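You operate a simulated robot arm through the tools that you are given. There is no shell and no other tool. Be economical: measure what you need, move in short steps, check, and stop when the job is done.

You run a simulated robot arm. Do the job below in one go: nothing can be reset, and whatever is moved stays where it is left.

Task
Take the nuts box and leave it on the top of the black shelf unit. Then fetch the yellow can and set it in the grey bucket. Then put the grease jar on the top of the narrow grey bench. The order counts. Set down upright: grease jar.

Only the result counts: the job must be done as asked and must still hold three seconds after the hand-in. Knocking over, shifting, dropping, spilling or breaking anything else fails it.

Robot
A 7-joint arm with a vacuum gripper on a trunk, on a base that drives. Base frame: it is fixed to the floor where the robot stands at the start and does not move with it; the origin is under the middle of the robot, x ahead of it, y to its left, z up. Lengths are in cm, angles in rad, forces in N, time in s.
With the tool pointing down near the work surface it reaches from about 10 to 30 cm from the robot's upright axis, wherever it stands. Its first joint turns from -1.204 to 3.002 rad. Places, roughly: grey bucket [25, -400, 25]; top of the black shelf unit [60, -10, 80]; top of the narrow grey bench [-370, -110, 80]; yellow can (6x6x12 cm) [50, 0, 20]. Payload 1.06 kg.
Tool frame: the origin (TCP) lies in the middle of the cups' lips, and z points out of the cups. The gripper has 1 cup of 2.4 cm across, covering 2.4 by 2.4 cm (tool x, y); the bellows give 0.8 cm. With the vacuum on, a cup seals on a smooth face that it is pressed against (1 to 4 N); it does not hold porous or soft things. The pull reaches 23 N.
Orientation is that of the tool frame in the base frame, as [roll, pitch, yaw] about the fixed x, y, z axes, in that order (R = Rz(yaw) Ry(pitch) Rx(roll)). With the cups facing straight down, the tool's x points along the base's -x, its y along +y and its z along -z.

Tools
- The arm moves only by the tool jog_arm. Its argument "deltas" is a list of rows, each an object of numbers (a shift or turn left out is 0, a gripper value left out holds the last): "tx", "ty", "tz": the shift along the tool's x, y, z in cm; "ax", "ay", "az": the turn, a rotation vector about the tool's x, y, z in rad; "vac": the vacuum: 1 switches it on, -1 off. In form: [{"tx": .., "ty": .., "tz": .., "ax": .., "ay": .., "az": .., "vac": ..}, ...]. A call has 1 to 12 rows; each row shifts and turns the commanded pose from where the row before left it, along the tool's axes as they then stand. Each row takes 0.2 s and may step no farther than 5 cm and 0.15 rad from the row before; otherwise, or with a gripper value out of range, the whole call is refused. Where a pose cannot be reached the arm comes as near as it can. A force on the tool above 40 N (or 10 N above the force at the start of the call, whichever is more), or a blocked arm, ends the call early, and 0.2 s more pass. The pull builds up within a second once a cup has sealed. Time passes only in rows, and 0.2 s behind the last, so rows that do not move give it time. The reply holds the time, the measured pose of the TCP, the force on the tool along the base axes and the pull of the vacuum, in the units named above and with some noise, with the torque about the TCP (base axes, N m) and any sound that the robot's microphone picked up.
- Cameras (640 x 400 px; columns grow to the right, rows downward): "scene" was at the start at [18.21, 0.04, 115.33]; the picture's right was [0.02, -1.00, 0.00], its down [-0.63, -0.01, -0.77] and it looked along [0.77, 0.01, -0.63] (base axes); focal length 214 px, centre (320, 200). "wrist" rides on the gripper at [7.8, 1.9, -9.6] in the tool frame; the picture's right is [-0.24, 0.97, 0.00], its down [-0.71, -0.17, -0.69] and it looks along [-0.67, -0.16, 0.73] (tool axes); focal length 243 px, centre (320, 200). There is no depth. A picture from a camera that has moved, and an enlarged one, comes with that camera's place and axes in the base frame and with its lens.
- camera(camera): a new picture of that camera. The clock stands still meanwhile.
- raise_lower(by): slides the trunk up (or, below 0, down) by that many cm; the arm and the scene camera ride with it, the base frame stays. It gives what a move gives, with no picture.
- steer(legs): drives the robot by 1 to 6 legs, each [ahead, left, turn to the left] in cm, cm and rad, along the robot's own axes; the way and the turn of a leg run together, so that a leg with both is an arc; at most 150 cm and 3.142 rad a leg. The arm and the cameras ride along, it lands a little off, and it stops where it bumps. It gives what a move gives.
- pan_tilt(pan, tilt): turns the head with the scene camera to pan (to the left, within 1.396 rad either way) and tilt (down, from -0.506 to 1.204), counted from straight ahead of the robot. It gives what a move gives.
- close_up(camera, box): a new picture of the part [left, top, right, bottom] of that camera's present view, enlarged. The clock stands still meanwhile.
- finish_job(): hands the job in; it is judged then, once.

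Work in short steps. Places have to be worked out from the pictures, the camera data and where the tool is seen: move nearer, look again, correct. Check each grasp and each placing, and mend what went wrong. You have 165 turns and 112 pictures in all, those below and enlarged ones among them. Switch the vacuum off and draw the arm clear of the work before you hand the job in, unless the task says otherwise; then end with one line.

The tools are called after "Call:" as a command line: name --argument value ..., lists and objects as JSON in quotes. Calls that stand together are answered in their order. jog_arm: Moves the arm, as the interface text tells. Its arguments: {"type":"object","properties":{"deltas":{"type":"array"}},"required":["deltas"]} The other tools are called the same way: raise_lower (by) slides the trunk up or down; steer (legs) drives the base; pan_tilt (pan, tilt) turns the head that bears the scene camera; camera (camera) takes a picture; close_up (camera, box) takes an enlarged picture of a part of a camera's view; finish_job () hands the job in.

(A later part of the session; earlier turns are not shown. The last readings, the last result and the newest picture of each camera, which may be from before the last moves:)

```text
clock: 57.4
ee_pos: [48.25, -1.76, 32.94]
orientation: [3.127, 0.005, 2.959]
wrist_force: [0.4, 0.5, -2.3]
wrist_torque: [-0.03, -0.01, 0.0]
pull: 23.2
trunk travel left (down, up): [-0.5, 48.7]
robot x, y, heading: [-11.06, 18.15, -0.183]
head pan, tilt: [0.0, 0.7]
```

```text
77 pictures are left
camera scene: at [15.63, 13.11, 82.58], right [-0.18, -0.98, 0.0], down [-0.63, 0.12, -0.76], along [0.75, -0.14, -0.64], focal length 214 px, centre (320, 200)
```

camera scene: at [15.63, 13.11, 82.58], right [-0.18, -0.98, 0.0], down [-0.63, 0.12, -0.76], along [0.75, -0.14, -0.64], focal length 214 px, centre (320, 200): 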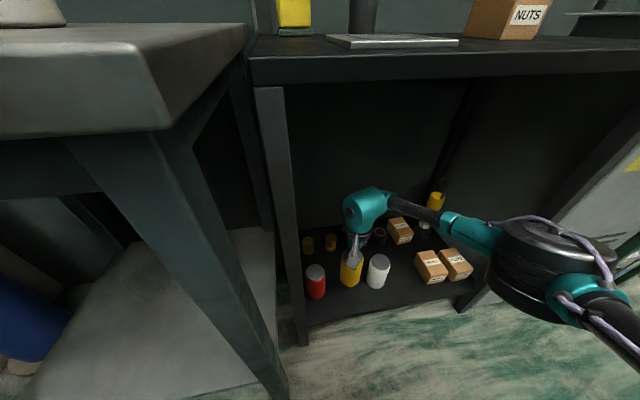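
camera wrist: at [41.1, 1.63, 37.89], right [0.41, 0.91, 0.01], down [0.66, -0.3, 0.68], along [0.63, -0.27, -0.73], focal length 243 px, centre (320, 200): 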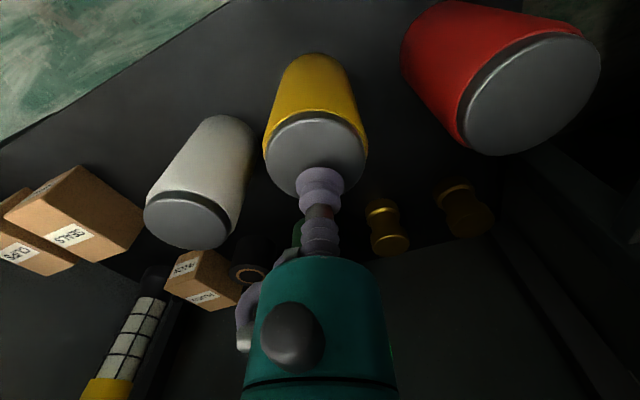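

The can is held. I back straight out and look toward the right for the way to the bucket.

Call:
steer --legs '[[-39.3, -7.3, 0]]'

Call:
pan_tilt --pan -1.2 --tilt 0.3

Call:
camera --camera "scene"

Call:
pan_tilt --pan -0.2 --tilt 0.5

Call:
camera --camera "scene"

```text
clock: 59.9
ee_pos: [7.26, -0.85, 32.92]
orientation: [3.125, 0.004, 2.971]
wrist_force: [-0.4, 0.1, -4.0]
wrist_torque: [-0.01, 0.01, 0.02]
pull: 22.9
trunk travel left (down, up): [-0.5, 48.7]
robot x, y, heading: [-52.31, 17.97, -0.171]
head pan, tilt: [0.0, 0.7]
```

```text
clock: 61.3
ee_pos: [7.18, -0.91, 33.07]
orientation: [3.123, 0.006, 2.97]
wrist_force: [0.1, -0.1, -2.6]
wrist_torque: [-0.01, 0.01, 0.02]
pull: 23.1
trunk travel left (down, up): [-0.5, 48.7]
robot x, y, heading: [-52.79, 18.1, -0.17]
head pan, tilt: [-1.201, 0.3]
```

```text
76 pictures are left
camera scene: at [-32.07, 5.82, 86.19], right [-0.98, -0.2, 0.0], down [-0.06, 0.29, -0.96], along [0.19, -0.94, -0.3], focal length 214 px, centre (320, 200)
```

scene: 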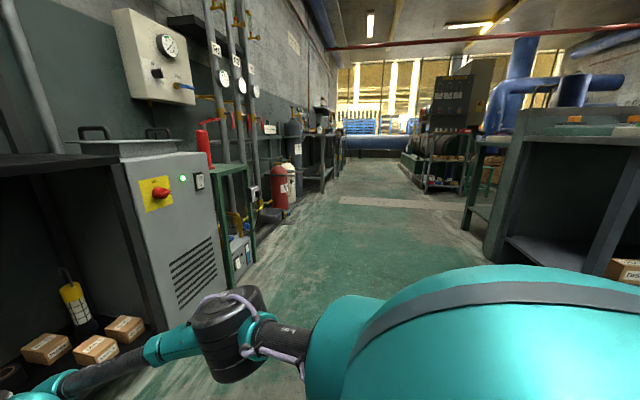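

```text
clock: 62.6
ee_pos: [7.29, -0.94, 32.84]
orientation: [3.123, 0.002, 2.97]
wrist_force: [-1.1, -0.8, -3.1]
wrist_torque: [0.0, 0.01, 0.01]
pull: 22.7
trunk travel left (down, up): [-0.5, 48.7]
robot x, y, heading: [-52.84, 18.13, -0.177]
head pan, tilt: [-0.201, 0.499]
```

```text
75 pictures are left
camera scene: at [-25.45, 11.66, 84.36], right [-0.36, -0.93, 0.0], down [-0.45, 0.17, -0.88], along [0.82, -0.32, -0.48], focal length 214 px, centre (320, 200)
```

scene: 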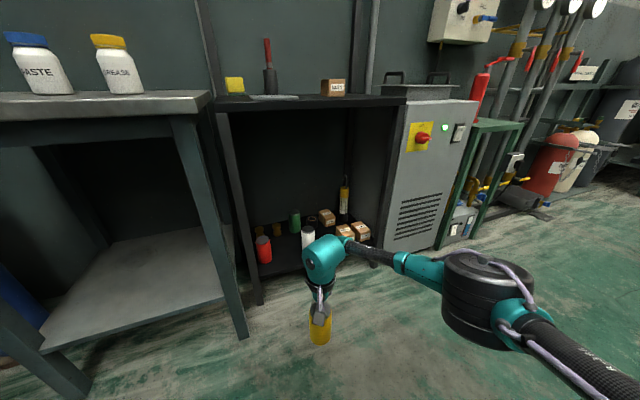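

I zoom toward the far area where the bucket should be.

Call:
pan_tilt --pan -1.3 --tilt 0.3

Call:
close_up --camera "scene" --box '[190, 100, 430, 250]'

```text
clock: 63.9
ee_pos: [7.15, -1.01, 33.06]
orientation: [3.124, 0.005, 2.97]
wrist_force: [0.5, -0.8, -2.6]
wrist_torque: [-0.03, 0.0, -0.01]
pull: 22.9
trunk travel left (down, up): [-0.5, 48.7]
robot x, y, heading: [-52.57, 18.43, -0.171]
head pan, tilt: [-1.3, 0.3]
```

```text
2.67 times, centred on (310, 175) of scene
camera zoom: at [-32.98, 5.68, 86.2], right [-0.99, -0.1, 0.0], down [-0.03, 0.29, -0.96], along [0.1, -0.95, -0.3], focal length 572 px, centre (347, 267)
```

zoom: 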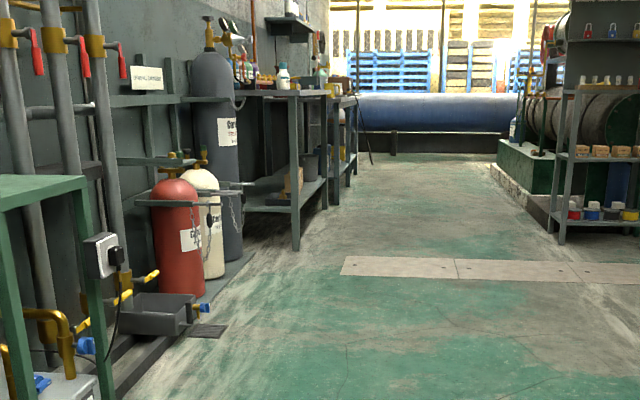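

The bucket stands on the lower shelf of a bench by the wall far down the aisle. I drive along −y through the aisle, keeping x clear, in two legs.

Call:
steer --legs '[[18, -144, 0], [18, -144, 0]]'

Call:
pan_tilt --pan -0.7 --tilt 0.4

Call:
camera --camera "scene"

```text
clock: 88.4
ee_pos: [-19.98, -287.72, 32.82]
orientation: [3.124, 0.005, 2.875]
wrist_force: [0.2, 0.4, -3.1]
wrist_torque: [0.02, -0.01, 0.01]
pull: 23.2
trunk travel left (down, up): [-0.5, 48.7]
robot x, y, heading: [-77.63, -263.06, -0.268]
head pan, tilt: [-1.3, 0.3]
```

```text
clock: 89.4
ee_pos: [-20.03, -287.7, 32.89]
orientation: [3.125, 0.005, 2.874]
wrist_force: [1.4, 0.3, -2.5]
wrist_torque: [0.0, 0.04, -0.02]
pull: 22.9
trunk travel left (down, up): [-0.5, 48.7]
robot x, y, heading: [-77.88, -263.11, -0.266]
head pan, tilt: [-0.7, 0.4]
```

```text
73 pictures are left
camera scene: at [-54.14, -275.58, 85.27], right [-0.82, -0.57, 0.0], down [-0.22, 0.32, -0.92], along [0.52, -0.76, -0.39], focal length 214 px, centre (320, 200)
```

scene: 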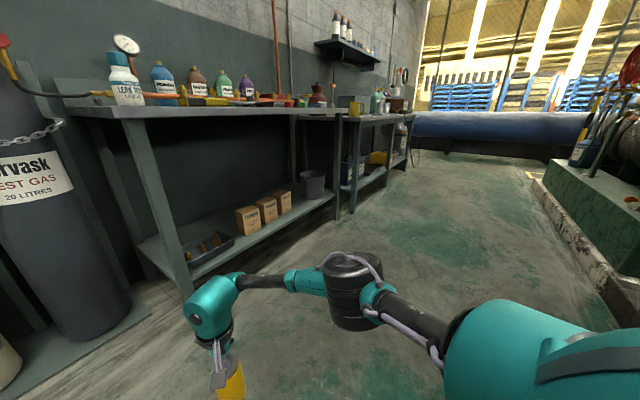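

The grey bucket is on the lower shelf near the bench's far end. I go on 75 cm along −y and look again.

Call:
steer --legs '[[18, -73, 0], [0, 0, 0.07]]'

Call:
pan_tilt --pan -0.1 --tilt 0.4

Call:
camera --camera "scene"

Call:
camera --camera "wrist"

```text
clock: 96.8
ee_pos: [-19.49, -358.1, 32.92]
orientation: [3.125, 0.006, 2.96]
wrist_force: [-0.6, 0.1, -2.3]
wrist_torque: [0.0, -0.01, 0.02]
pull: 22.7
trunk travel left (down, up): [-0.5, 48.7]
robot x, y, heading: [-79.26, -338.48, -0.178]
head pan, tilt: [-0.7, 0.4]
```

```text
clock: 97.8
ee_pos: [-19.64, -358.14, 32.98]
orientation: [3.125, 0.006, 2.96]
wrist_force: [-0.2, 0.5, -2.5]
wrist_torque: [0.02, 0.02, 0.0]
pull: 23.1
trunk travel left (down, up): [-0.5, 48.7]
robot x, y, heading: [-79.39, -338.61, -0.18]
head pan, tilt: [-0.099, 0.4]
```

```text
72 pictures are left
camera scene: at [-51.62, -344.4, 85.27], right [-0.28, -0.96, 0.0], down [-0.37, 0.11, -0.92], along [0.89, -0.26, -0.39], focal length 214 px, centre (320, 200)
```

scene: 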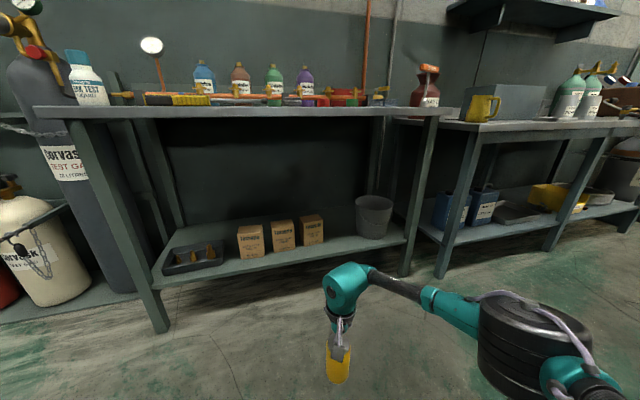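

```text
71 pictures are left
camera wrist: at [-27.01, -355.11, 42.48], right [0.41, 0.91, 0.02], down [0.66, -0.31, 0.69], along [0.63, -0.27, -0.73], focal length 243 px, centre (320, 200)
```

wrist: 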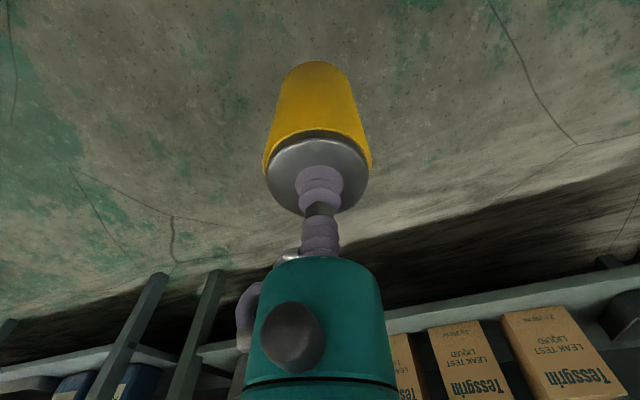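

Triangulation puts the bucket rim at about (38, −400, 40.7), shelf at z≈23, bench front x≈28, a leg near (26, −416). I turn to heading −0.6 to keep the forearm off that leg, and raise the trunk by 20.

Call:
steer --legs '[[0, 0, -0.42]]'

Call:
raise_lower --by 20

Call:
camera --camera "scene"

```text
clock: 99.4
ee_pos: [-32.97, -380.83, 32.89]
orientation: [3.127, 0.006, 2.535]
wrist_force: [0.4, -1.0, -2.2]
wrist_torque: [-0.01, 0.0, 0.01]
pull: 22.9
trunk travel left (down, up): [-0.5, 48.7]
robot x, y, heading: [-79.31, -337.96, -0.603]
head pan, tilt: [-0.099, 0.4]
```

```text
clock: 101.6
ee_pos: [-33.09, -380.81, 52.94]
orientation: [3.124, 0.004, 2.536]
wrist_force: [0.5, 0.6, -3.2]
wrist_torque: [-0.02, -0.03, 0.01]
pull: 23.1
trunk travel left (down, up): [-20.5, 28.7]
robot x, y, heading: [-79.22, -338.82, -0.601]
head pan, tilt: [-0.099, 0.4]
```

```text
70 pictures are left
camera scene: at [-61.7, -351.55, 106.0], right [-0.65, -0.76, 0.0], down [-0.3, 0.25, -0.92], along [0.7, -0.6, -0.39], focal length 214 px, centre (320, 200)
```

scene: 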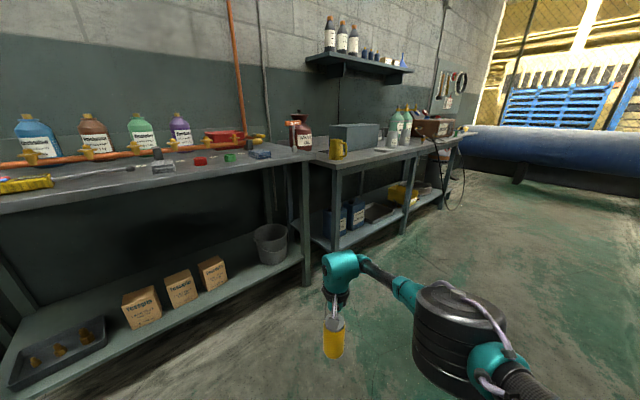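

The bucket estimate is confirmed at (39, −400). I tilt the tool 0.45 rad so the wrist leans back out from under the bench top, raise 3.5 cm, and drive most of the way.

Call:
jog_arm --deltas '[{"tz": -3.5}, {"ay": -0.12}, {"ay": -0.12}, {"ay": -0.12}, {"ay": -0.09}, {}]'

Call:
steer --legs '[[46, 17, 0]]'

Call:
pan_tilt --pan 0.0 --tilt 0.7

Call:
camera --camera "scene"

Call:
camera --camera "wrist"

```text
clock: 103.0
ee_pos: [-33.14, -380.85, 56.41]
orientation: [3.123, 0.457, 2.528]
wrist_force: [-0.4, -0.3, -2.4]
wrist_torque: [0.08, 0.04, 0.02]
pull: 22.8
trunk travel left (down, up): [-20.5, 28.7]
robot x, y, heading: [-79.32, -337.98, -0.605]
head pan, tilt: [-0.099, 0.4]
```

```text
clock: 105.9
ee_pos: [15.18, -392.92, 56.6]
orientation: [3.124, 0.455, 2.536]
wrist_force: [-0.5, 0.1, -3.1]
wrist_torque: [0.06, 0.03, 0.03]
pull: 23.7
trunk travel left (down, up): [-20.5, 28.7]
robot x, y, heading: [-31.05, -350.62, -0.599]
head pan, tilt: [-0.099, 0.4]
```

```text
clock: 106.7
ee_pos: [15.14, -392.94, 56.51]
orientation: [3.124, 0.454, 2.534]
wrist_force: [0.1, -1.0, -3.0]
wrist_torque: [0.02, 0.08, 0.02]
pull: 22.9
trunk travel left (down, up): [-20.5, 28.7]
robot x, y, heading: [-30.91, -350.69, -0.598]
head pan, tilt: [0.0, 0.7]
```

```text
69 pictures are left
camera scene: at [-13.7, -362.52, 103.32], right [-0.56, -0.83, 0.0], down [-0.53, 0.36, -0.77], along [0.63, -0.43, -0.64], focal length 214 px, centre (320, 200)
```

scene: 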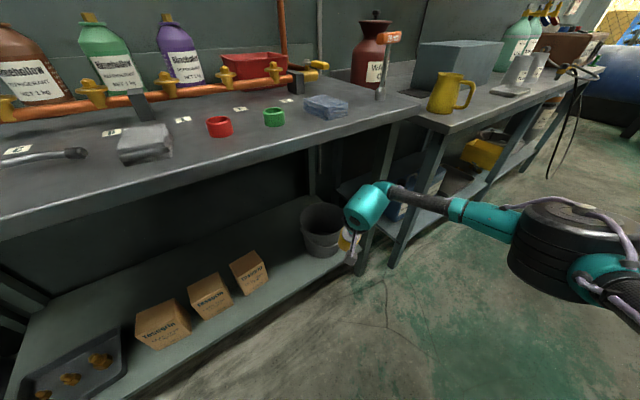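

```text
68 pictures are left
camera wrist: at [6.87, -385.14, 61.65], right [0.72, 0.68, 0.12], down [0.17, -0.34, 0.92], along [0.67, -0.65, -0.36], focal length 243 px, centre (320, 200)
```

wrist: 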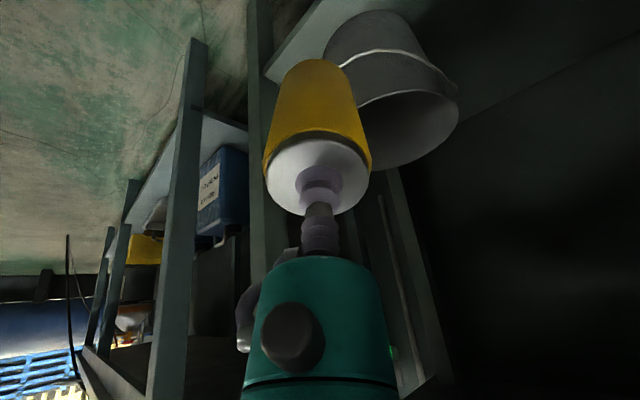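

I take enlarged pictures of the bucket to refine its place.

Call:
close_up --camera "scene" --box '[270, 170, 410, 260]'

Call:
close_up --camera "wrist" --box '[240, 0, 500, 180]'

```text
4.44 times, centred on (340, 215) of scene
camera zoom: at [-13.7, -362.52, 103.32], right [-0.56, -0.83, 0.0], down [-0.53, 0.36, -0.77], along [0.63, -0.43, -0.64], focal length 953 px, centre (231, 133)
```

zoom: 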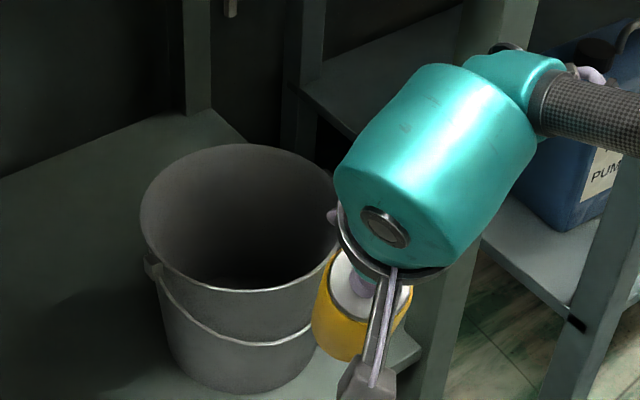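

```text
2.22 times, centred on (370, 90) of wrist
camera zoom: at [6.87, -385.14, 61.65], right [0.72, 0.68, 0.12], down [0.17, -0.34, 0.92], along [0.67, -0.65, -0.36], focal length 539 px, centre (209, 444)
```

zoom: 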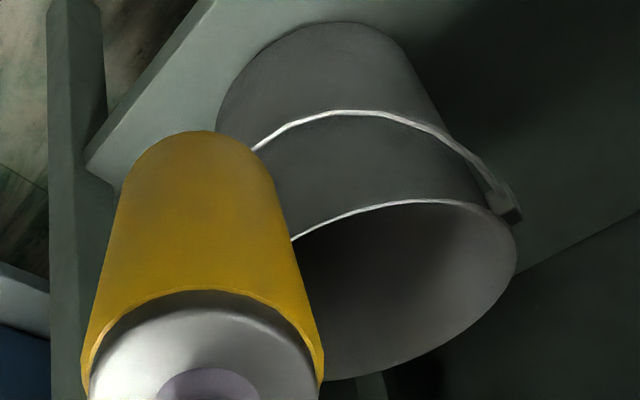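

Best estimate of the rim: centre (36, −397), z≈42, diameter 17. I raise 2 cm and approach about two thirds of the rest.

Call:
raise_lower --by 2.5

Call:
steer --legs '[[9, 5, 0]]'

Call:
camera --camera "wrist"

Call:
camera --camera "scene"

```text
clock: 107.4
ee_pos: [15.14, -393.04, 58.98]
orientation: [3.125, 0.455, 2.534]
wrist_force: [-1.5, -0.2, -3.4]
wrist_torque: [0.05, 0.07, 0.03]
pull: 23.5
trunk travel left (down, up): [-23.0, 26.2]
robot x, y, heading: [-31.13, -350.33, -0.6]
head pan, tilt: [0.0, 0.7]
```

```text
clock: 108.6
ee_pos: [25.4, -394.26, 58.96]
orientation: [3.125, 0.457, 2.533]
wrist_force: [0.5, -0.1, -2.7]
wrist_torque: [0.03, 0.09, 0.03]
pull: 23.1
trunk travel left (down, up): [-23.0, 26.2]
robot x, y, heading: [-20.87, -351.63, -0.602]
head pan, tilt: [0.0, 0.7]
```

```text
65 pictures are left
camera wrist: at [17.14, -386.44, 64.14], right [0.72, 0.68, 0.12], down [0.17, -0.34, 0.92], along [0.67, -0.65, -0.36], focal length 243 px, centre (320, 200)
```

wrist: 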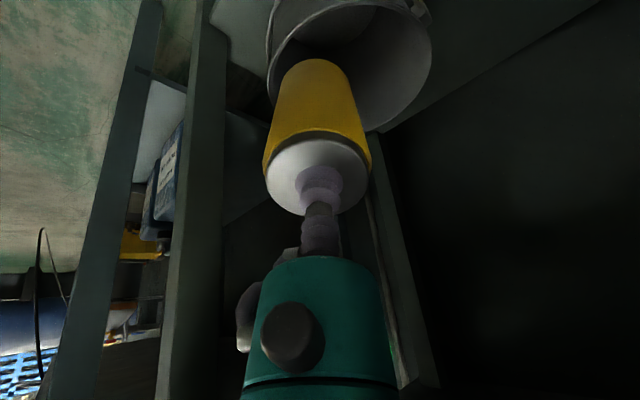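

```text
64 pictures are left
camera scene: at [-3.98, -363.36, 105.92], right [-0.57, -0.82, 0.0], down [-0.53, 0.36, -0.76], along [0.63, -0.43, -0.64], focal length 214 px, centre (320, 200)
```

scene: 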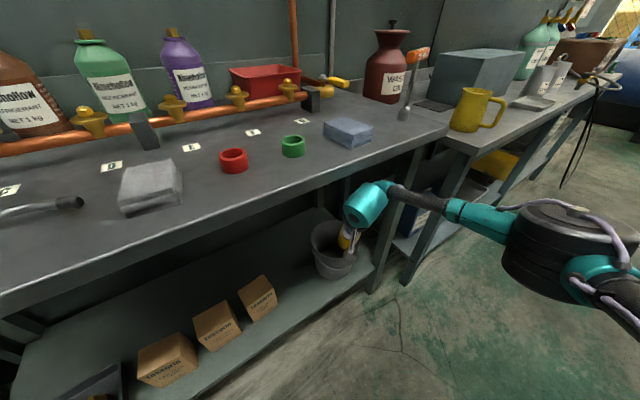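

The bench top edge is at x≈21 with underside z≈81, and my wrist top is about 82 — too high. I back off, tilt further to 0.8 rad and go in lower.

Call:
steer --legs '[[-12, -4, 0]]'

Call:
jog_arm --deltas '[{"ay": -0.12}, {"ay": -0.12}, {"ay": -0.11}, {}]'

Call:
raise_lower --by -3.5

Call:
camera --camera "scene"

Call:
camera --camera "wrist"

```text
clock: 109.8
ee_pos: [13.07, -390.75, 58.83]
orientation: [3.124, 0.455, 2.532]
wrist_force: [0.0, 0.4, -3.4]
wrist_torque: [0.0, 0.05, 0.02]
pull: 23.0
trunk travel left (down, up): [-23.0, 26.2]
robot x, y, heading: [-33.4, -348.23, -0.605]
head pan, tilt: [0.0, 0.7]
```

```text
clock: 110.8
ee_pos: [13.17, -390.75, 58.85]
orientation: [3.116, 0.806, 2.523]
wrist_force: [-0.6, 0.2, -2.7]
wrist_torque: [0.06, 0.13, 0.0]
pull: 22.9
trunk travel left (down, up): [-23.0, 26.2]
robot x, y, heading: [-33.2, -348.0, -0.604]
head pan, tilt: [0.0, 0.7]
```

```text
clock: 111.6
ee_pos: [13.11, -390.77, 55.54]
orientation: [3.119, 0.807, 2.522]
wrist_force: [0.0, -0.5, -3.6]
wrist_torque: [0.12, 0.14, 0.03]
pull: 22.7
trunk travel left (down, up): [-19.5, 29.7]
robot x, y, heading: [-33.09, -348.25, -0.598]
head pan, tilt: [0.0, 0.7]
```

```text
63 pictures are left
camera scene: at [-15.49, -360.5, 102.24], right [-0.56, -0.83, 0.0], down [-0.53, 0.36, -0.76], along [0.63, -0.43, -0.64], focal length 214 px, centre (320, 200)
```

scene: 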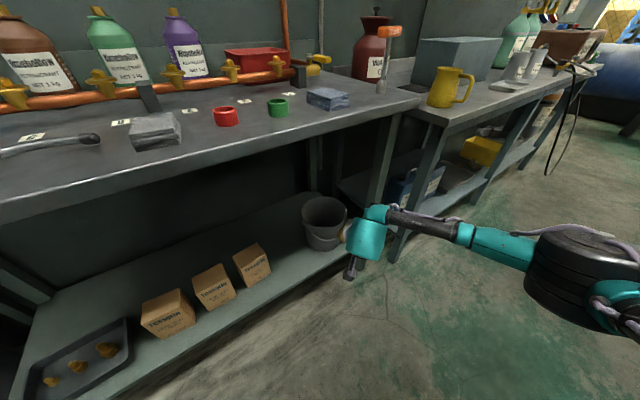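

```text
62 pictures are left
camera wrist: at [3.95, -382.32, 56.49], right [0.68, 0.71, 0.19], down [-0.11, -0.15, 0.98], along [0.72, -0.69, -0.03], focal length 243 px, centre (320, 200)
```

wrist: 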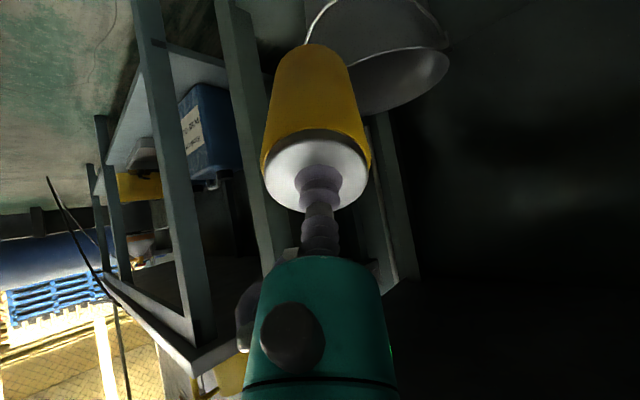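

Tilt is 0.81 and the can's lowest point about 45. I drive in toward the bucket in two parts.

Call:
steer --legs '[[9, 5.2, 0]]'

Call:
camera --camera "wrist"

Call:
camera --camera "scene"

```text
clock: 112.8
ee_pos: [23.62, -391.64, 55.48]
orientation: [3.12, 0.805, 2.526]
wrist_force: [0.3, -0.7, -3.0]
wrist_torque: [0.06, 0.09, -0.01]
pull: 23.7
trunk travel left (down, up): [-19.5, 29.7]
robot x, y, heading: [-22.84, -349.19, -0.599]
head pan, tilt: [0.0, 0.7]
```

```text
61 pictures are left
camera wrist: at [14.42, -383.09, 56.48], right [0.68, 0.71, 0.19], down [-0.11, -0.15, 0.98], along [0.72, -0.69, -0.03], focal length 243 px, centre (320, 200)
```

wrist: 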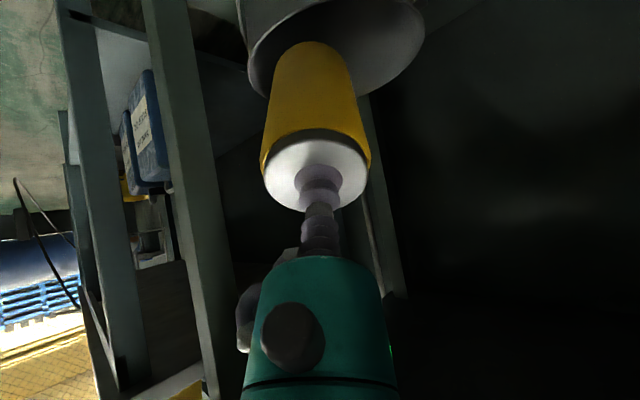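

```text
60 pictures are left
camera scene: at [-5.06, -361.33, 102.24], right [-0.56, -0.83, 0.0], down [-0.53, 0.36, -0.76], along [0.63, -0.43, -0.64], focal length 214 px, centre (320, 200)
```

scene: 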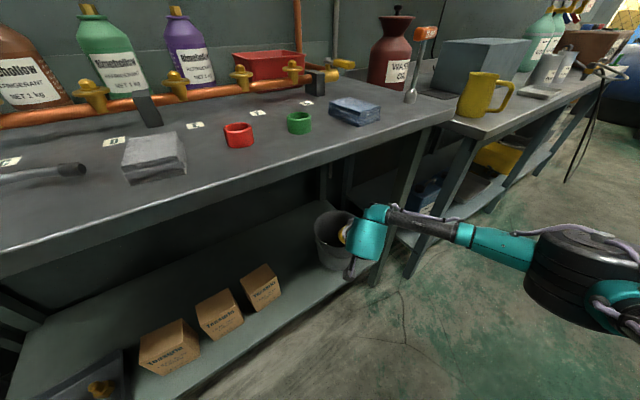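

The can's lower end is over the bucket mouth; rim centre is about (35, −397). I move 4 cm more in x.

Call:
steer --legs '[[3.6, 1.9, 0]]'

Call:
close_up --camera "scene" --box '[280, 190, 420, 280]'

Call:
camera --camera "wrist"

```text
clock: 113.7
ee_pos: [27.37, -391.94, 55.34]
orientation: [3.119, 0.803, 2.524]
wrist_force: [-0.5, 1.0, -2.4]
wrist_torque: [0.09, 0.09, 0.01]
pull: 23.2
trunk travel left (down, up): [-19.5, 29.7]
robot x, y, heading: [-19.14, -349.8, -0.594]
head pan, tilt: [0.0, 0.7]
```

```text
4.44 times, centred on (350, 235) of scene
camera zoom: at [-1.12, -361.73, 102.24], right [-0.56, -0.83, 0.0], down [-0.53, 0.36, -0.76], along [0.63, -0.43, -0.64], focal length 953 px, centre (187, 44)
```

zoom: 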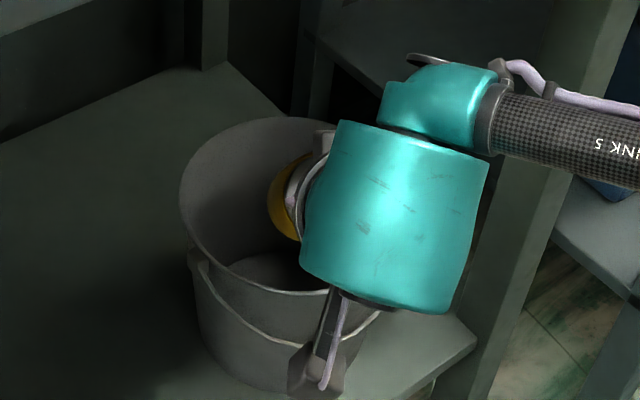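

```text
58 pictures are left
camera wrist: at [18.31, -383.53, 56.47], right [0.68, 0.71, 0.19], down [-0.11, -0.15, 0.98], along [0.72, -0.69, -0.03], focal length 243 px, centre (320, 200)
```

wrist: 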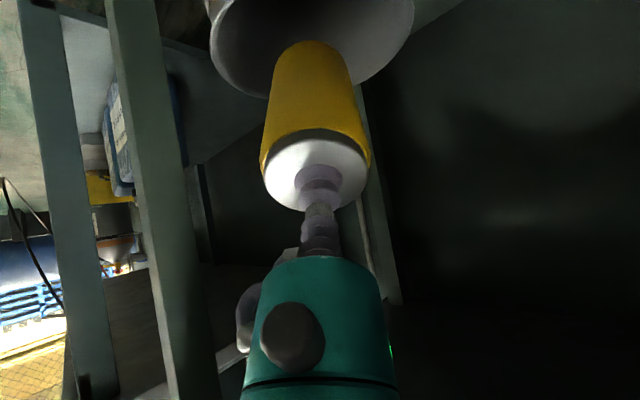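

The can's bottom is well centred over the mouth. I lower the trunk 6 cm with the tilt kept.

Call:
raise_lower --by -6

Call:
close_up --camera "scene" --box '[280, 170, 420, 260]'

Call:
camera --camera "wrist"

```text
clock: 114.7
ee_pos: [27.32, -391.94, 49.43]
orientation: [3.118, 0.806, 2.524]
wrist_force: [0.1, 0.4, -2.6]
wrist_torque: [0.1, 0.12, 0.0]
pull: 23.1
trunk travel left (down, up): [-13.5, 35.7]
robot x, y, heading: [-18.95, -349.83, -0.601]
head pan, tilt: [0.0, 0.7]
```

```text
4.44 times, centred on (350, 215) of scene
camera zoom: at [0.64, -362.93, 95.45], right [-0.56, -0.83, 0.0], down [-0.53, 0.36, -0.76], along [0.63, -0.43, -0.64], focal length 953 px, centre (187, 133)
```

zoom: 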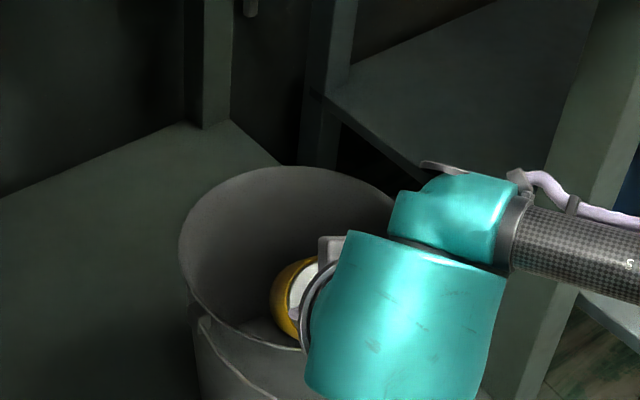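

```text
56 pictures are left
camera wrist: at [18.3, -383.49, 50.49], right [0.68, 0.71, 0.19], down [-0.11, -0.15, 0.98], along [0.72, -0.69, -0.03], focal length 243 px, centre (320, 200)
```

wrist: 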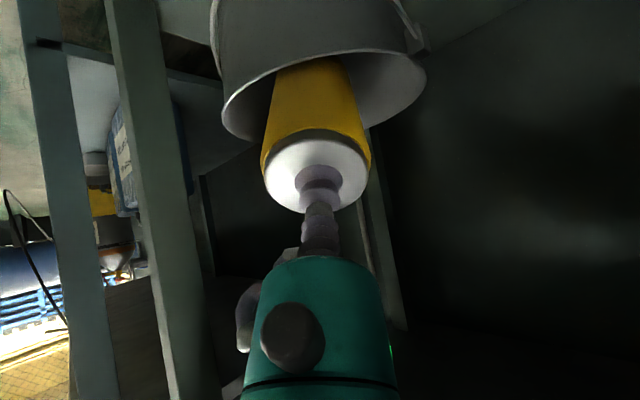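

The can's end is inside the bucket, with near rim in front of it. I now rotate the can upright about its bottom from 0.8 to 0.3 rad.

Call:
jog_arm --deltas '[{"tx": -1.2, "tz": 0.06, "ay": 0.1}, {"tx": -1.2, "tz": 0.06, "ay": 0.1}, {"tx": -1.2, "tz": 0.06, "ay": 0.1}, {"tx": -1.2, "tz": 0.06, "ay": 0.1}, {"tx": -1.2, "tz": 0.06, "ay": 0.1}, {}]'

Call:
camera --camera "scene"

Call:
camera --camera "wrist"

```text
clock: 116.1
ee_pos: [31.69, -394.9, 52.49]
orientation: [3.125, 0.304, 2.536]
wrist_force: [-0.7, -0.6, -3.8]
wrist_torque: [0.05, 0.06, 0.02]
pull: 22.6
trunk travel left (down, up): [-13.5, 35.7]
robot x, y, heading: [-19.06, -349.51, -0.597]
head pan, tilt: [0.0, 0.7]
```

```text
55 pictures are left
camera scene: at [0.65, -362.94, 95.45], right [-0.56, -0.83, 0.0], down [-0.53, 0.36, -0.76], along [0.63, -0.43, -0.64], focal length 214 px, centre (320, 200)
```

scene: 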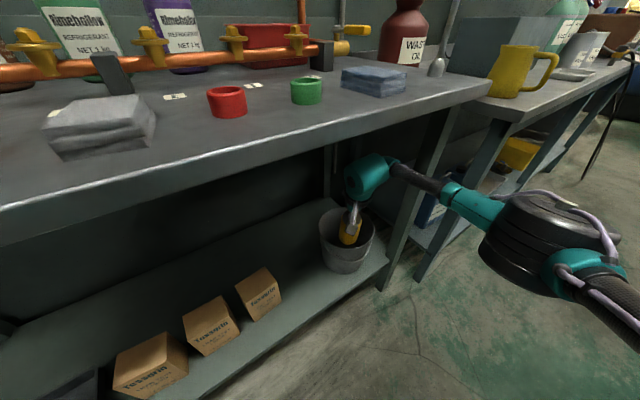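

```text
54 pictures are left
camera wrist: at [24.06, -387.62, 59.35], right [0.73, 0.67, 0.09], down [0.28, -0.42, 0.86], along [0.62, -0.61, -0.5], focal length 243 px, centre (320, 200)
```

wrist: 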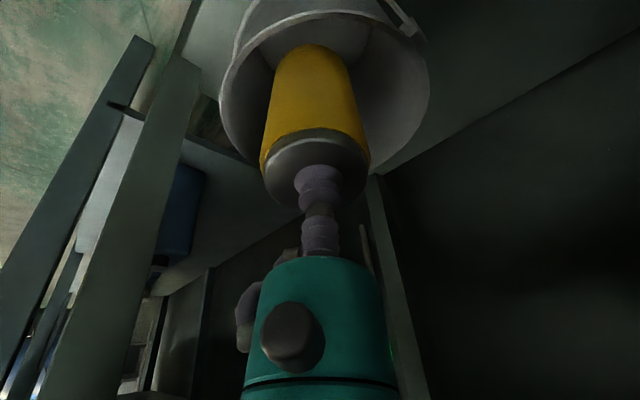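

Well placed: the can is inside the mouth and the wrist is under the bench top. I lower 6 cm.

Call:
raise_lower --by -6

Call:
jog_arm --deltas '[{"tx": -1.2, "tz": 0.06, "ay": 0.1}, {"tx": -1.2, "tz": 0.06, "ay": 0.1}, {"tx": -0.9, "tz": 0.04, "ay": 0.08}, {}]'

Call:
camera --camera "wrist"

Call:
camera --camera "scene"

```text
clock: 117.1
ee_pos: [31.58, -394.75, 46.62]
orientation: [3.123, 0.305, 2.536]
wrist_force: [-0.1, 0.6, -2.4]
wrist_torque: [0.03, 0.03, -0.04]
pull: 22.5
trunk travel left (down, up): [-7.5, 41.7]
robot x, y, heading: [-18.56, -349.82, -0.606]
head pan, tilt: [0.0, 0.7]
```

```text
clock: 118.1
ee_pos: [33.93, -396.43, 47.08]
orientation: [3.123, 0.064, 2.541]
wrist_force: [-0.3, -0.4, -3.4]
wrist_torque: [0.02, 0.02, 0.01]
pull: 23.0
out of reach, approached as far as the arm can: row 3
trunk travel left (down, up): [-7.5, 41.7]
robot x, y, heading: [-19.04, -349.88, -0.601]
head pan, tilt: [0.0, 0.7]
```

```text
53 pictures are left
camera wrist: at [27.89, -390.35, 56.18], right [0.74, 0.67, 0.03], down [0.44, -0.53, 0.73], along [0.5, -0.53, -0.69], focal length 243 px, centre (320, 200)
```

wrist: 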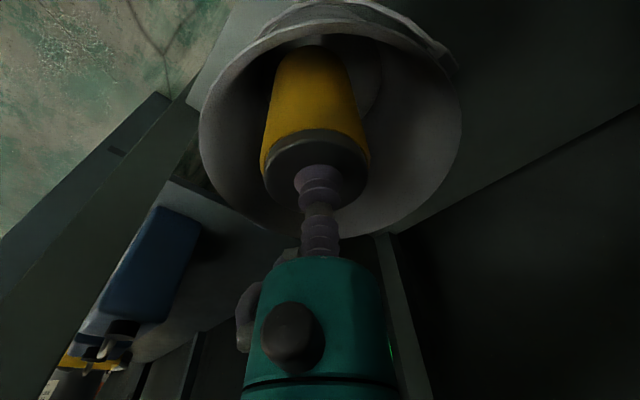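

```text
52 pictures are left
camera scene: at [2.5, -364.21, 88.59], right [-0.56, -0.83, 0.0], down [-0.53, 0.36, -0.76], along [0.63, -0.43, -0.64], focal length 214 px, centre (320, 200)
```

scene: 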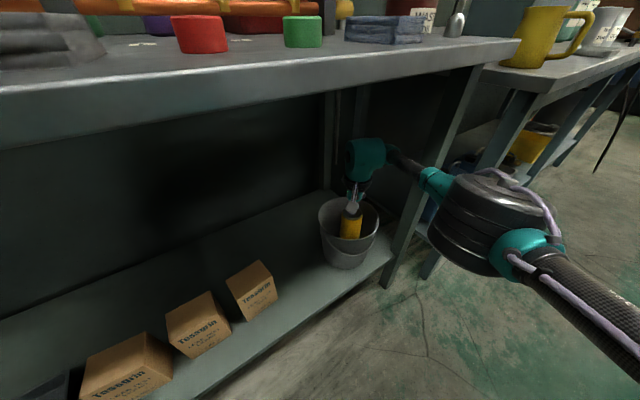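

The can is upright inside the bucket mouth. I lower the trunk a further 6 cm.

Call:
raise_lower --by -6

Call:
camera --camera "wrist"

```text
clock: 119.1
ee_pos: [33.89, -396.44, 41.07]
orientation: [3.125, 0.023, 2.542]
wrist_force: [-0.4, 0.2, -2.6]
wrist_torque: [0.02, 0.04, -0.06]
pull: 22.5
trunk travel left (down, up): [-1.5, 47.7]
robot x, y, heading: [-18.89, -349.48, -0.602]
head pan, tilt: [0.0, 0.7]
```

```text
51 pictures are left
camera wrist: at [28.23, -390.57, 50.48], right [0.74, 0.67, 0.02], down [0.47, -0.54, 0.7], along [0.48, -0.51, -0.71], focal length 243 px, centre (320, 200)
```

wrist: 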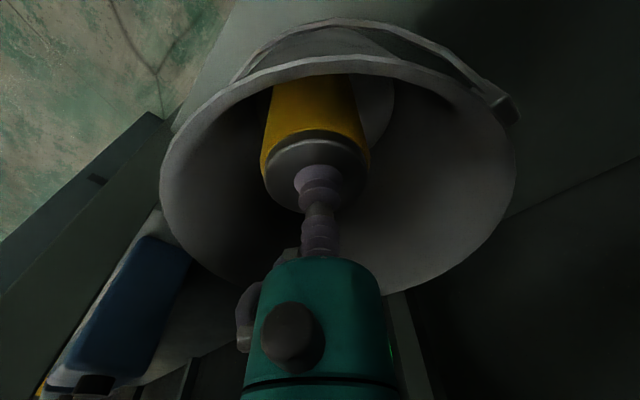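

Good. I descend with the arm in small steps watching for contact.

Call:
jog_arm --deltas '[{"tz": 1}, {"tz": 1}, {"tz": 0.7}, {}]'

Call:
jog_arm --deltas '[{"tz": 0.4}, {"tz": 0.4}, {}]'

```text
clock: 120.1
ee_pos: [34.19, -396.57, 38.43]
orientation: [3.125, 0.025, 2.542]
wrist_force: [0.7, 0.2, -3.1]
wrist_torque: [0.01, 0.01, 0.03]
pull: 22.8
trunk travel left (down, up): [-1.5, 47.7]
robot x, y, heading: [-19.01, -349.57, -0.604]
head pan, tilt: [0.0, 0.7]
```

```text
clock: 120.9
ee_pos: [34.05, -396.51, 37.35]
orientation: [3.126, 0.026, 2.541]
wrist_force: [-0.2, 1.4, -3.0]
wrist_torque: [0.0, 0.04, -0.04]
pull: 23.1
trunk travel left (down, up): [-1.5, 47.7]
robot x, y, heading: [-18.82, -349.71, -0.6]
head pan, tilt: [0.0, 0.7]
```

Call:
jog_arm --deltas '[{"tz": 0.4}, {"tz": 0.4}, {}]'

Call:
camera --camera "wrist"

```text
clock: 121.7
ee_pos: [34.07, -396.08, 36.7]
orientation: [3.127, 0.025, 2.54]
wrist_force: [1.2, -0.6, -3.0]
wrist_torque: [-0.07, -0.03, 0.0]
pull: 22.7
out of reach, approached as far as the arm can: row 2
trunk travel left (down, up): [-1.5, 47.7]
robot x, y, heading: [-18.79, -349.37, -0.595]
head pan, tilt: [0.0, 0.7]
```

```text
50 pictures are left
camera wrist: at [28.42, -390.12, 46.09], right [0.74, 0.67, 0.02], down [0.47, -0.54, 0.7], along [0.48, -0.51, -0.71], focal length 243 px, centre (320, 200)
```

wrist: 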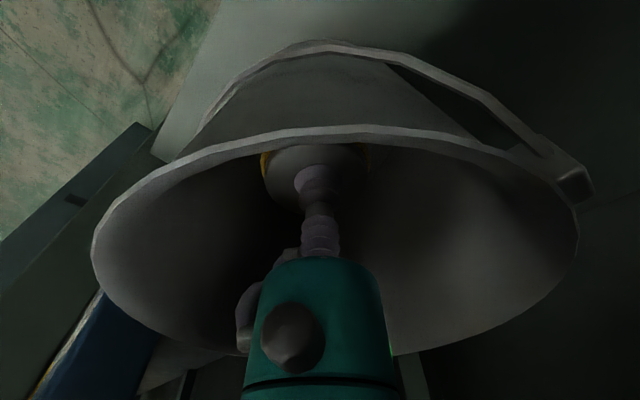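

The arm is at its limit; I use the remaining trunk travel by 0.7 cm.

Call:
raise_lower --by -0.7

```text
clock: 122.2
ee_pos: [34.11, -396.17, 36.16]
orientation: [3.125, 0.025, 2.539]
wrist_force: [0.7, 0.1, -3.3]
wrist_torque: [-0.07, -0.05, 0.0]
pull: 23.1
trunk travel left (down, up): [-0.8, 48.4]
robot x, y, heading: [-18.98, -349.43, -0.6]
head pan, tilt: [0.0, 0.7]
```

Call:
raise_lower --by -0.7

```text
clock: 122.8
ee_pos: [34.05, -396.05, 35.66]
orientation: [3.125, 0.03, 2.542]
wrist_force: [-2.4, 0.4, 15.9]
wrist_torque: [-0.12, -0.06, 0.0]
pull: 22.9
trunk travel left (down, up): [-0.1, 49.1]
robot x, y, heading: [-18.41, -349.49, -0.6]
head pan, tilt: [0.0, 0.7]
```

The can stands on the bucket floor. I release, lift the arm 3 cm, then raise the trunk 8 cm.

Call:
jog_arm --deltas '[{"vac": -1}, {}, {}, {}, {"tz": -0.5}, {"tz": -2}, {"tz": -1}]'

Call:
raise_lower --by 8

Call:
camera --camera "wrist"

Call:
camera --camera "scene"

```text
clock: 124.4
ee_pos: [33.79, -396.22, 38.94]
orientation: [3.126, 0.024, 2.538]
wrist_force: [-0.4, -0.5, 0.7]
wrist_torque: [0.02, -0.05, 0.0]
pull: 0.0
trunk travel left (down, up): [-0.1, 49.1]
robot x, y, heading: [-18.85, -349.45, -0.602]
head pan, tilt: [0.0, 0.7]
```

```text
clock: 125.6
ee_pos: [33.95, -396.03, 47.38]
orientation: [3.124, 0.032, 2.541]
wrist_force: [0.3, -1.3, -0.7]
wrist_torque: [-0.01, 0.02, -0.02]
pull: 0.1
trunk travel left (down, up): [-8.1, 41.1]
robot x, y, heading: [-18.68, -350.01, -0.601]
head pan, tilt: [0.0, 0.7]
```

```text
49 pictures are left
camera wrist: at [28.09, -390.09, 56.68], right [0.74, 0.67, 0.02], down [0.46, -0.54, 0.71], along [0.48, -0.51, -0.71], focal length 243 px, centre (320, 200)
```

wrist: 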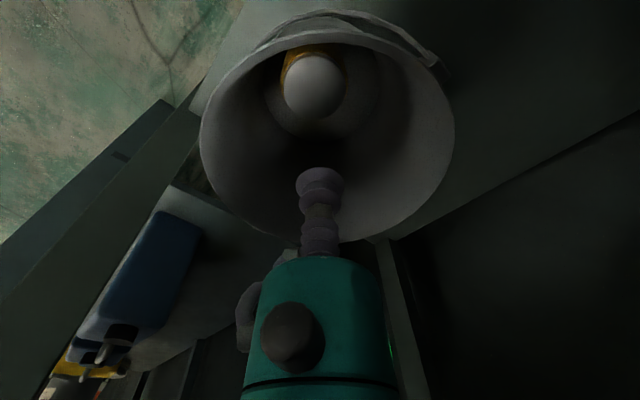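

```text
48 pictures are left
camera scene: at [2.32, -364.08, 89.25], right [-0.56, -0.83, 0.0], down [-0.53, 0.36, -0.76], along [0.63, -0.43, -0.64], focal length 214 px, centre (320, 200)
```

scene: 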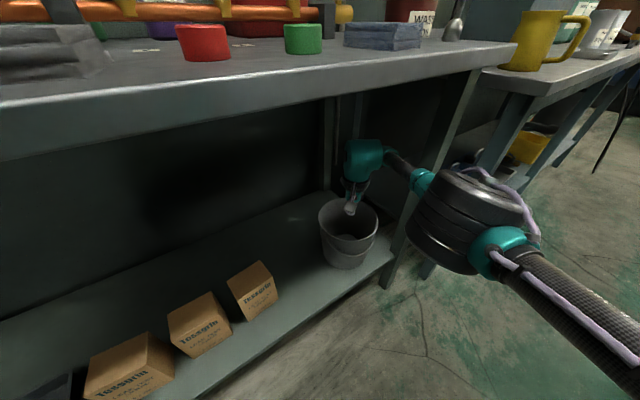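

The can stands in the bucket. I back straight out along −x, then check.

Call:
steer --legs '[[-38, -26, 0]]'

Call:
camera --camera "scene"

```text
clock: 128.5
ee_pos: [-12.17, -396.19, 47.43]
orientation: [3.127, 0.032, 2.541]
wrist_force: [0.4, -0.1, 0.4]
wrist_torque: [-0.02, -0.04, -0.03]
pull: 0.0
trunk travel left (down, up): [-8.1, 41.1]
robot x, y, heading: [-64.37, -349.74, -0.605]
head pan, tilt: [0.0, 0.7]
```

```text
47 pictures are left
camera scene: at [-43.61, -364.2, 89.25], right [-0.57, -0.82, 0.0], down [-0.53, 0.36, -0.76], along [0.63, -0.43, -0.64], focal length 214 px, centre (320, 200)
```

scene: 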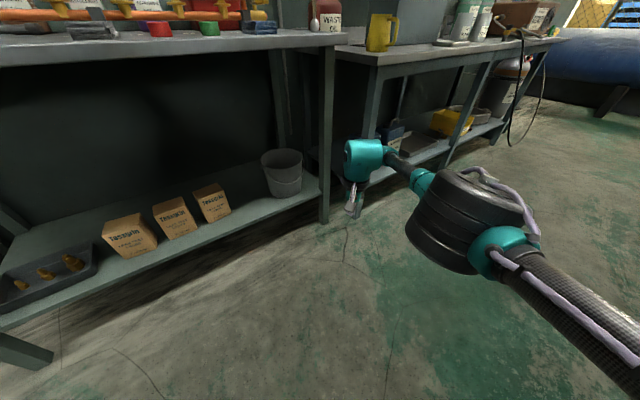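

Bucket upright with the can in it. Now for the grease jar, at about (41, 32.6, top 92). I retract the arm, turn to heading 0 and drive back along the aisle.

Call:
jog_arm --deltas '[{"tx": 4}, {"tx": 4}, {"tx": 4}]'

Call:
steer --legs '[[-12, 0, 0], [0, 0, 0.6], [0, 130, 0], [0, 130, 0]]'

Call:
pan_tilt --pan 0.8 --tilt 0.4

Call:
camera --camera "scene"

```text
clock: 129.3
ee_pos: [-21.96, -389.65, 47.07]
orientation: [3.125, 0.033, 2.535]
wrist_force: [0.1, -0.1, -0.2]
wrist_torque: [-0.03, -0.01, 0.01]
pull: 0.1
trunk travel left (down, up): [-8.1, 41.1]
robot x, y, heading: [-64.49, -349.96, -0.605]
head pan, tilt: [0.0, 0.7]
```

```text
clock: 154.2
ee_pos: [-11.73, -99.35, 46.94]
orientation: [3.127, 0.034, 3.083]
wrist_force: [-0.3, 0.7, 0.2]
wrist_torque: [0.0, 0.0, 0.0]
pull: 0.0
trunk travel left (down, up): [-8.1, 41.1]
robot x, y, heading: [-69.11, -86.96, -0.058]
head pan, tilt: [0.0, 0.7]
```

```text
clock: 155.3
ee_pos: [-11.76, -99.39, 46.97]
orientation: [3.126, 0.033, 3.082]
wrist_force: [0.5, -0.2, -0.1]
wrist_torque: [0.02, 0.01, 0.0]
pull: 0.1
trunk travel left (down, up): [-8.1, 41.1]
robot x, y, heading: [-69.23, -87.36, -0.056]
head pan, tilt: [0.799, 0.4]
```

```text
46 pictures are left
camera scene: at [-45.23, -82.03, 91.94], right [0.68, -0.74, 0.0], down [-0.29, -0.26, -0.92], along [0.68, 0.62, -0.39], focal length 214 px, centre (320, 200)
```

scene: 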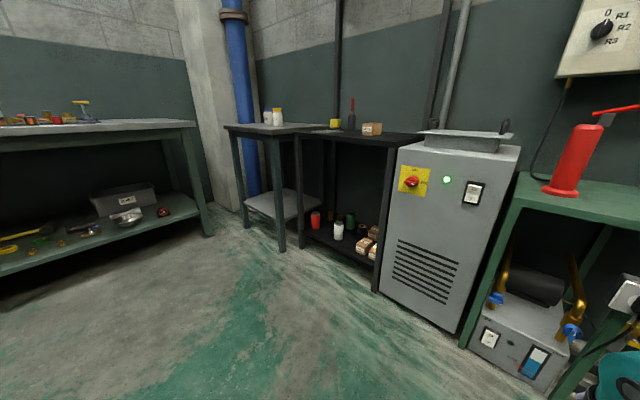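

The way is clear. I raise trunk and arm here in the open to TCP z≈110, then drive toward the jar's bench.

Call:
raise_lower --by 38

Call:
jog_arm --deltas '[{"tz": -4.5}, {"tz": -4.5}, {"tz": -4.5}, {"tz": -4.5}, {"tz": -4.5}, {"tz": -3.5}]'

Call:
steer --legs '[[-7, 123, 0.056]]'

Call:
pan_tilt --pan 0.0 --tilt 0.5

Call:
camera --camera "scene"

```text
clock: 159.0
ee_pos: [-11.82, -99.38, 84.99]
orientation: [3.124, 0.034, 3.084]
wrist_force: [-0.1, 0.1, -1.3]
wrist_torque: [0.02, -0.01, -0.03]
pull: 0.0
trunk travel left (down, up): [-46.1, 3.1]
robot x, y, heading: [-69.17, -86.91, -0.055]
head pan, tilt: [0.799, 0.4]
```

```text
clock: 160.4
ee_pos: [-12.64, -100.05, 111.14]
orientation: [3.126, 0.032, 3.082]
wrist_force: [-0.7, -0.6, 0.6]
wrist_torque: [-0.02, 0.0, 0.0]
pull: 0.1
trunk travel left (down, up): [-46.1, 3.1]
robot x, y, heading: [-68.79, -86.94, -0.06]
head pan, tilt: [0.799, 0.4]
```

```text
clock: 171.8
ee_pos: [-14.86, 30.12, 111.08]
orientation: [3.125, 0.033, 3.135]
wrist_force: [0.4, -1.7, 0.3]
wrist_torque: [0.02, 0.02, 0.0]
pull: 0.0
trunk travel left (down, up): [-46.1, 3.1]
robot x, y, heading: [-71.87, 40.06, -0.003]
head pan, tilt: [0.799, 0.4]
```

```text
clock: 172.9
ee_pos: [-14.79, 30.02, 111.04]
orientation: [3.125, 0.032, 3.134]
wrist_force: [-0.2, -0.1, -0.1]
wrist_torque: [0.01, 0.0, -0.02]
pull: 0.0
trunk travel left (down, up): [-46.1, 3.1]
robot x, y, heading: [-71.6, 39.64, -0.008]
head pan, tilt: [0.0, 0.499]
```

```text
45 pictures are left
camera scene: at [-59.22, 39.71, 132.04], right [-0.01, -1.0, 0.0], down [-0.48, 0.0, -0.88], along [0.88, 0.0, -0.48], focal length 214 px, centre (320, 200)
```

scene: 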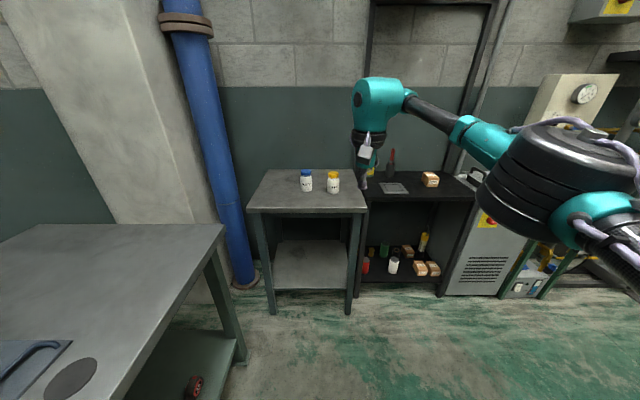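

Grease lid agrees at about (40.5, 33). I drive ahead to bring the tool near above it and look from close.

Call:
steer --legs '[[52, 3, 0.008]]'

Call:
camera --camera "wrist"

Call:
camera --camera "scene"

```text
clock: 175.9
ee_pos: [37.33, 33.94, 111.01]
orientation: [3.125, 0.033, -3.133]
wrist_force: [0.1, -0.6, -0.7]
wrist_torque: [-0.01, -0.01, 0.02]
pull: 0.1
trunk travel left (down, up): [-46.1, 3.1]
robot x, y, heading: [-19.88, 42.64, 0.01]
head pan, tilt: [0.0, 0.499]
```

```text
44 pictures are left
camera wrist: at [29.21, 35.49, 120.39], right [0.23, 0.97, 0.02], down [0.69, -0.18, 0.71], along [0.69, -0.14, -0.71], focal length 243 px, centre (320, 200)
```

wrist: 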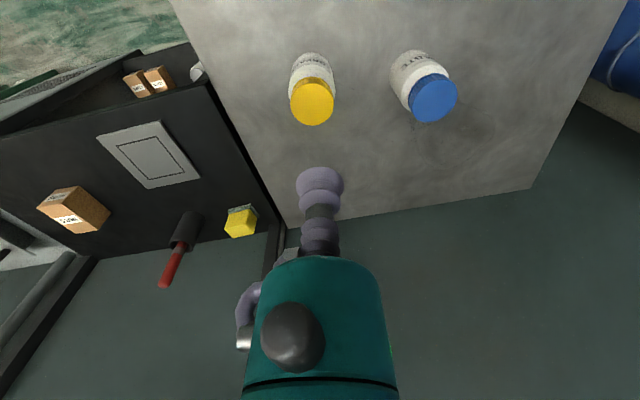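

```text
43 pictures are left
camera scene: at [-7.09, 42.87, 132.03], right [0.01, -1.0, 0.0], down [-0.48, 0.0, -0.88], along [0.88, 0.01, -0.48], focal length 214 px, centre (320, 200)
```

scene: 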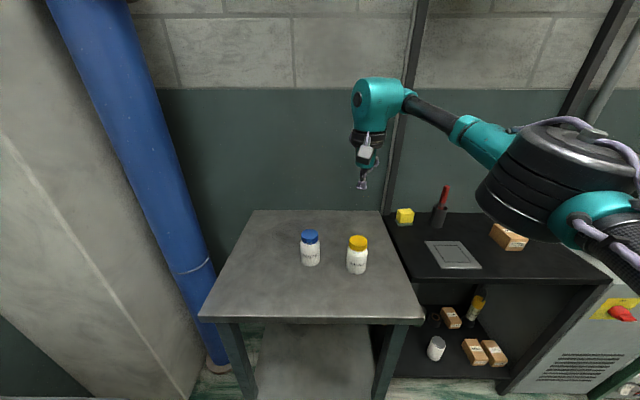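

Lid top is at about (40.3, 32.9, 93). I level the tool, move over it and go down to z≈97.

Call:
jog_arm --deltas '[{"tx": -3, "ty": -1, "ay": 0.033, "ax": 0.016}, {"tz": 4.5}, {"tz": 4.5}, {"tz": 4.5}, {}]'

Call:
camera --camera "wrist"

Call:
close_up --camera "scene" --box '[290, 190, 430, 280]'

```text
clock: 177.2
ee_pos: [39.37, 32.65, 97.2]
orientation: [3.141, 0.003, -3.133]
wrist_force: [0.6, 0.3, 0.1]
wrist_torque: [-0.02, 0.01, 0.01]
pull: 0.0
out of reach, approached as far as the arm can: row 1
trunk travel left (down, up): [-46.1, 3.1]
robot x, y, heading: [-19.59, 42.88, 0.005]
head pan, tilt: [0.0, 0.499]
```

```text
42 pictures are left
camera wrist: at [31.5, 34.47, 106.69], right [0.23, 0.97, 0.0], down [0.71, -0.17, 0.69], along [0.67, -0.16, -0.73], focal length 243 px, centre (320, 200)
```

wrist: 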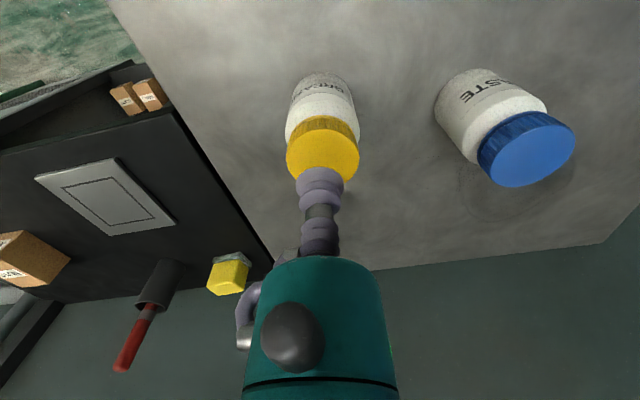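

```text
4.44 times, centred on (360, 235) of scene
camera zoom: at [-7.15, 42.87, 132.05], right [0.01, -1.0, 0.0], down [-0.48, 0.0, -0.88], along [0.88, 0.01, -0.48], focal length 953 px, centre (142, 44)
```

zoom: 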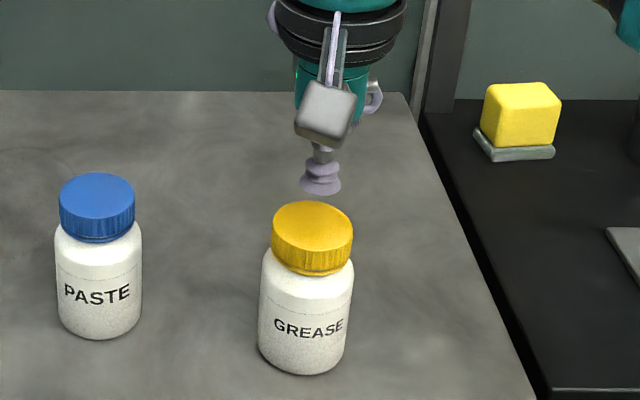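

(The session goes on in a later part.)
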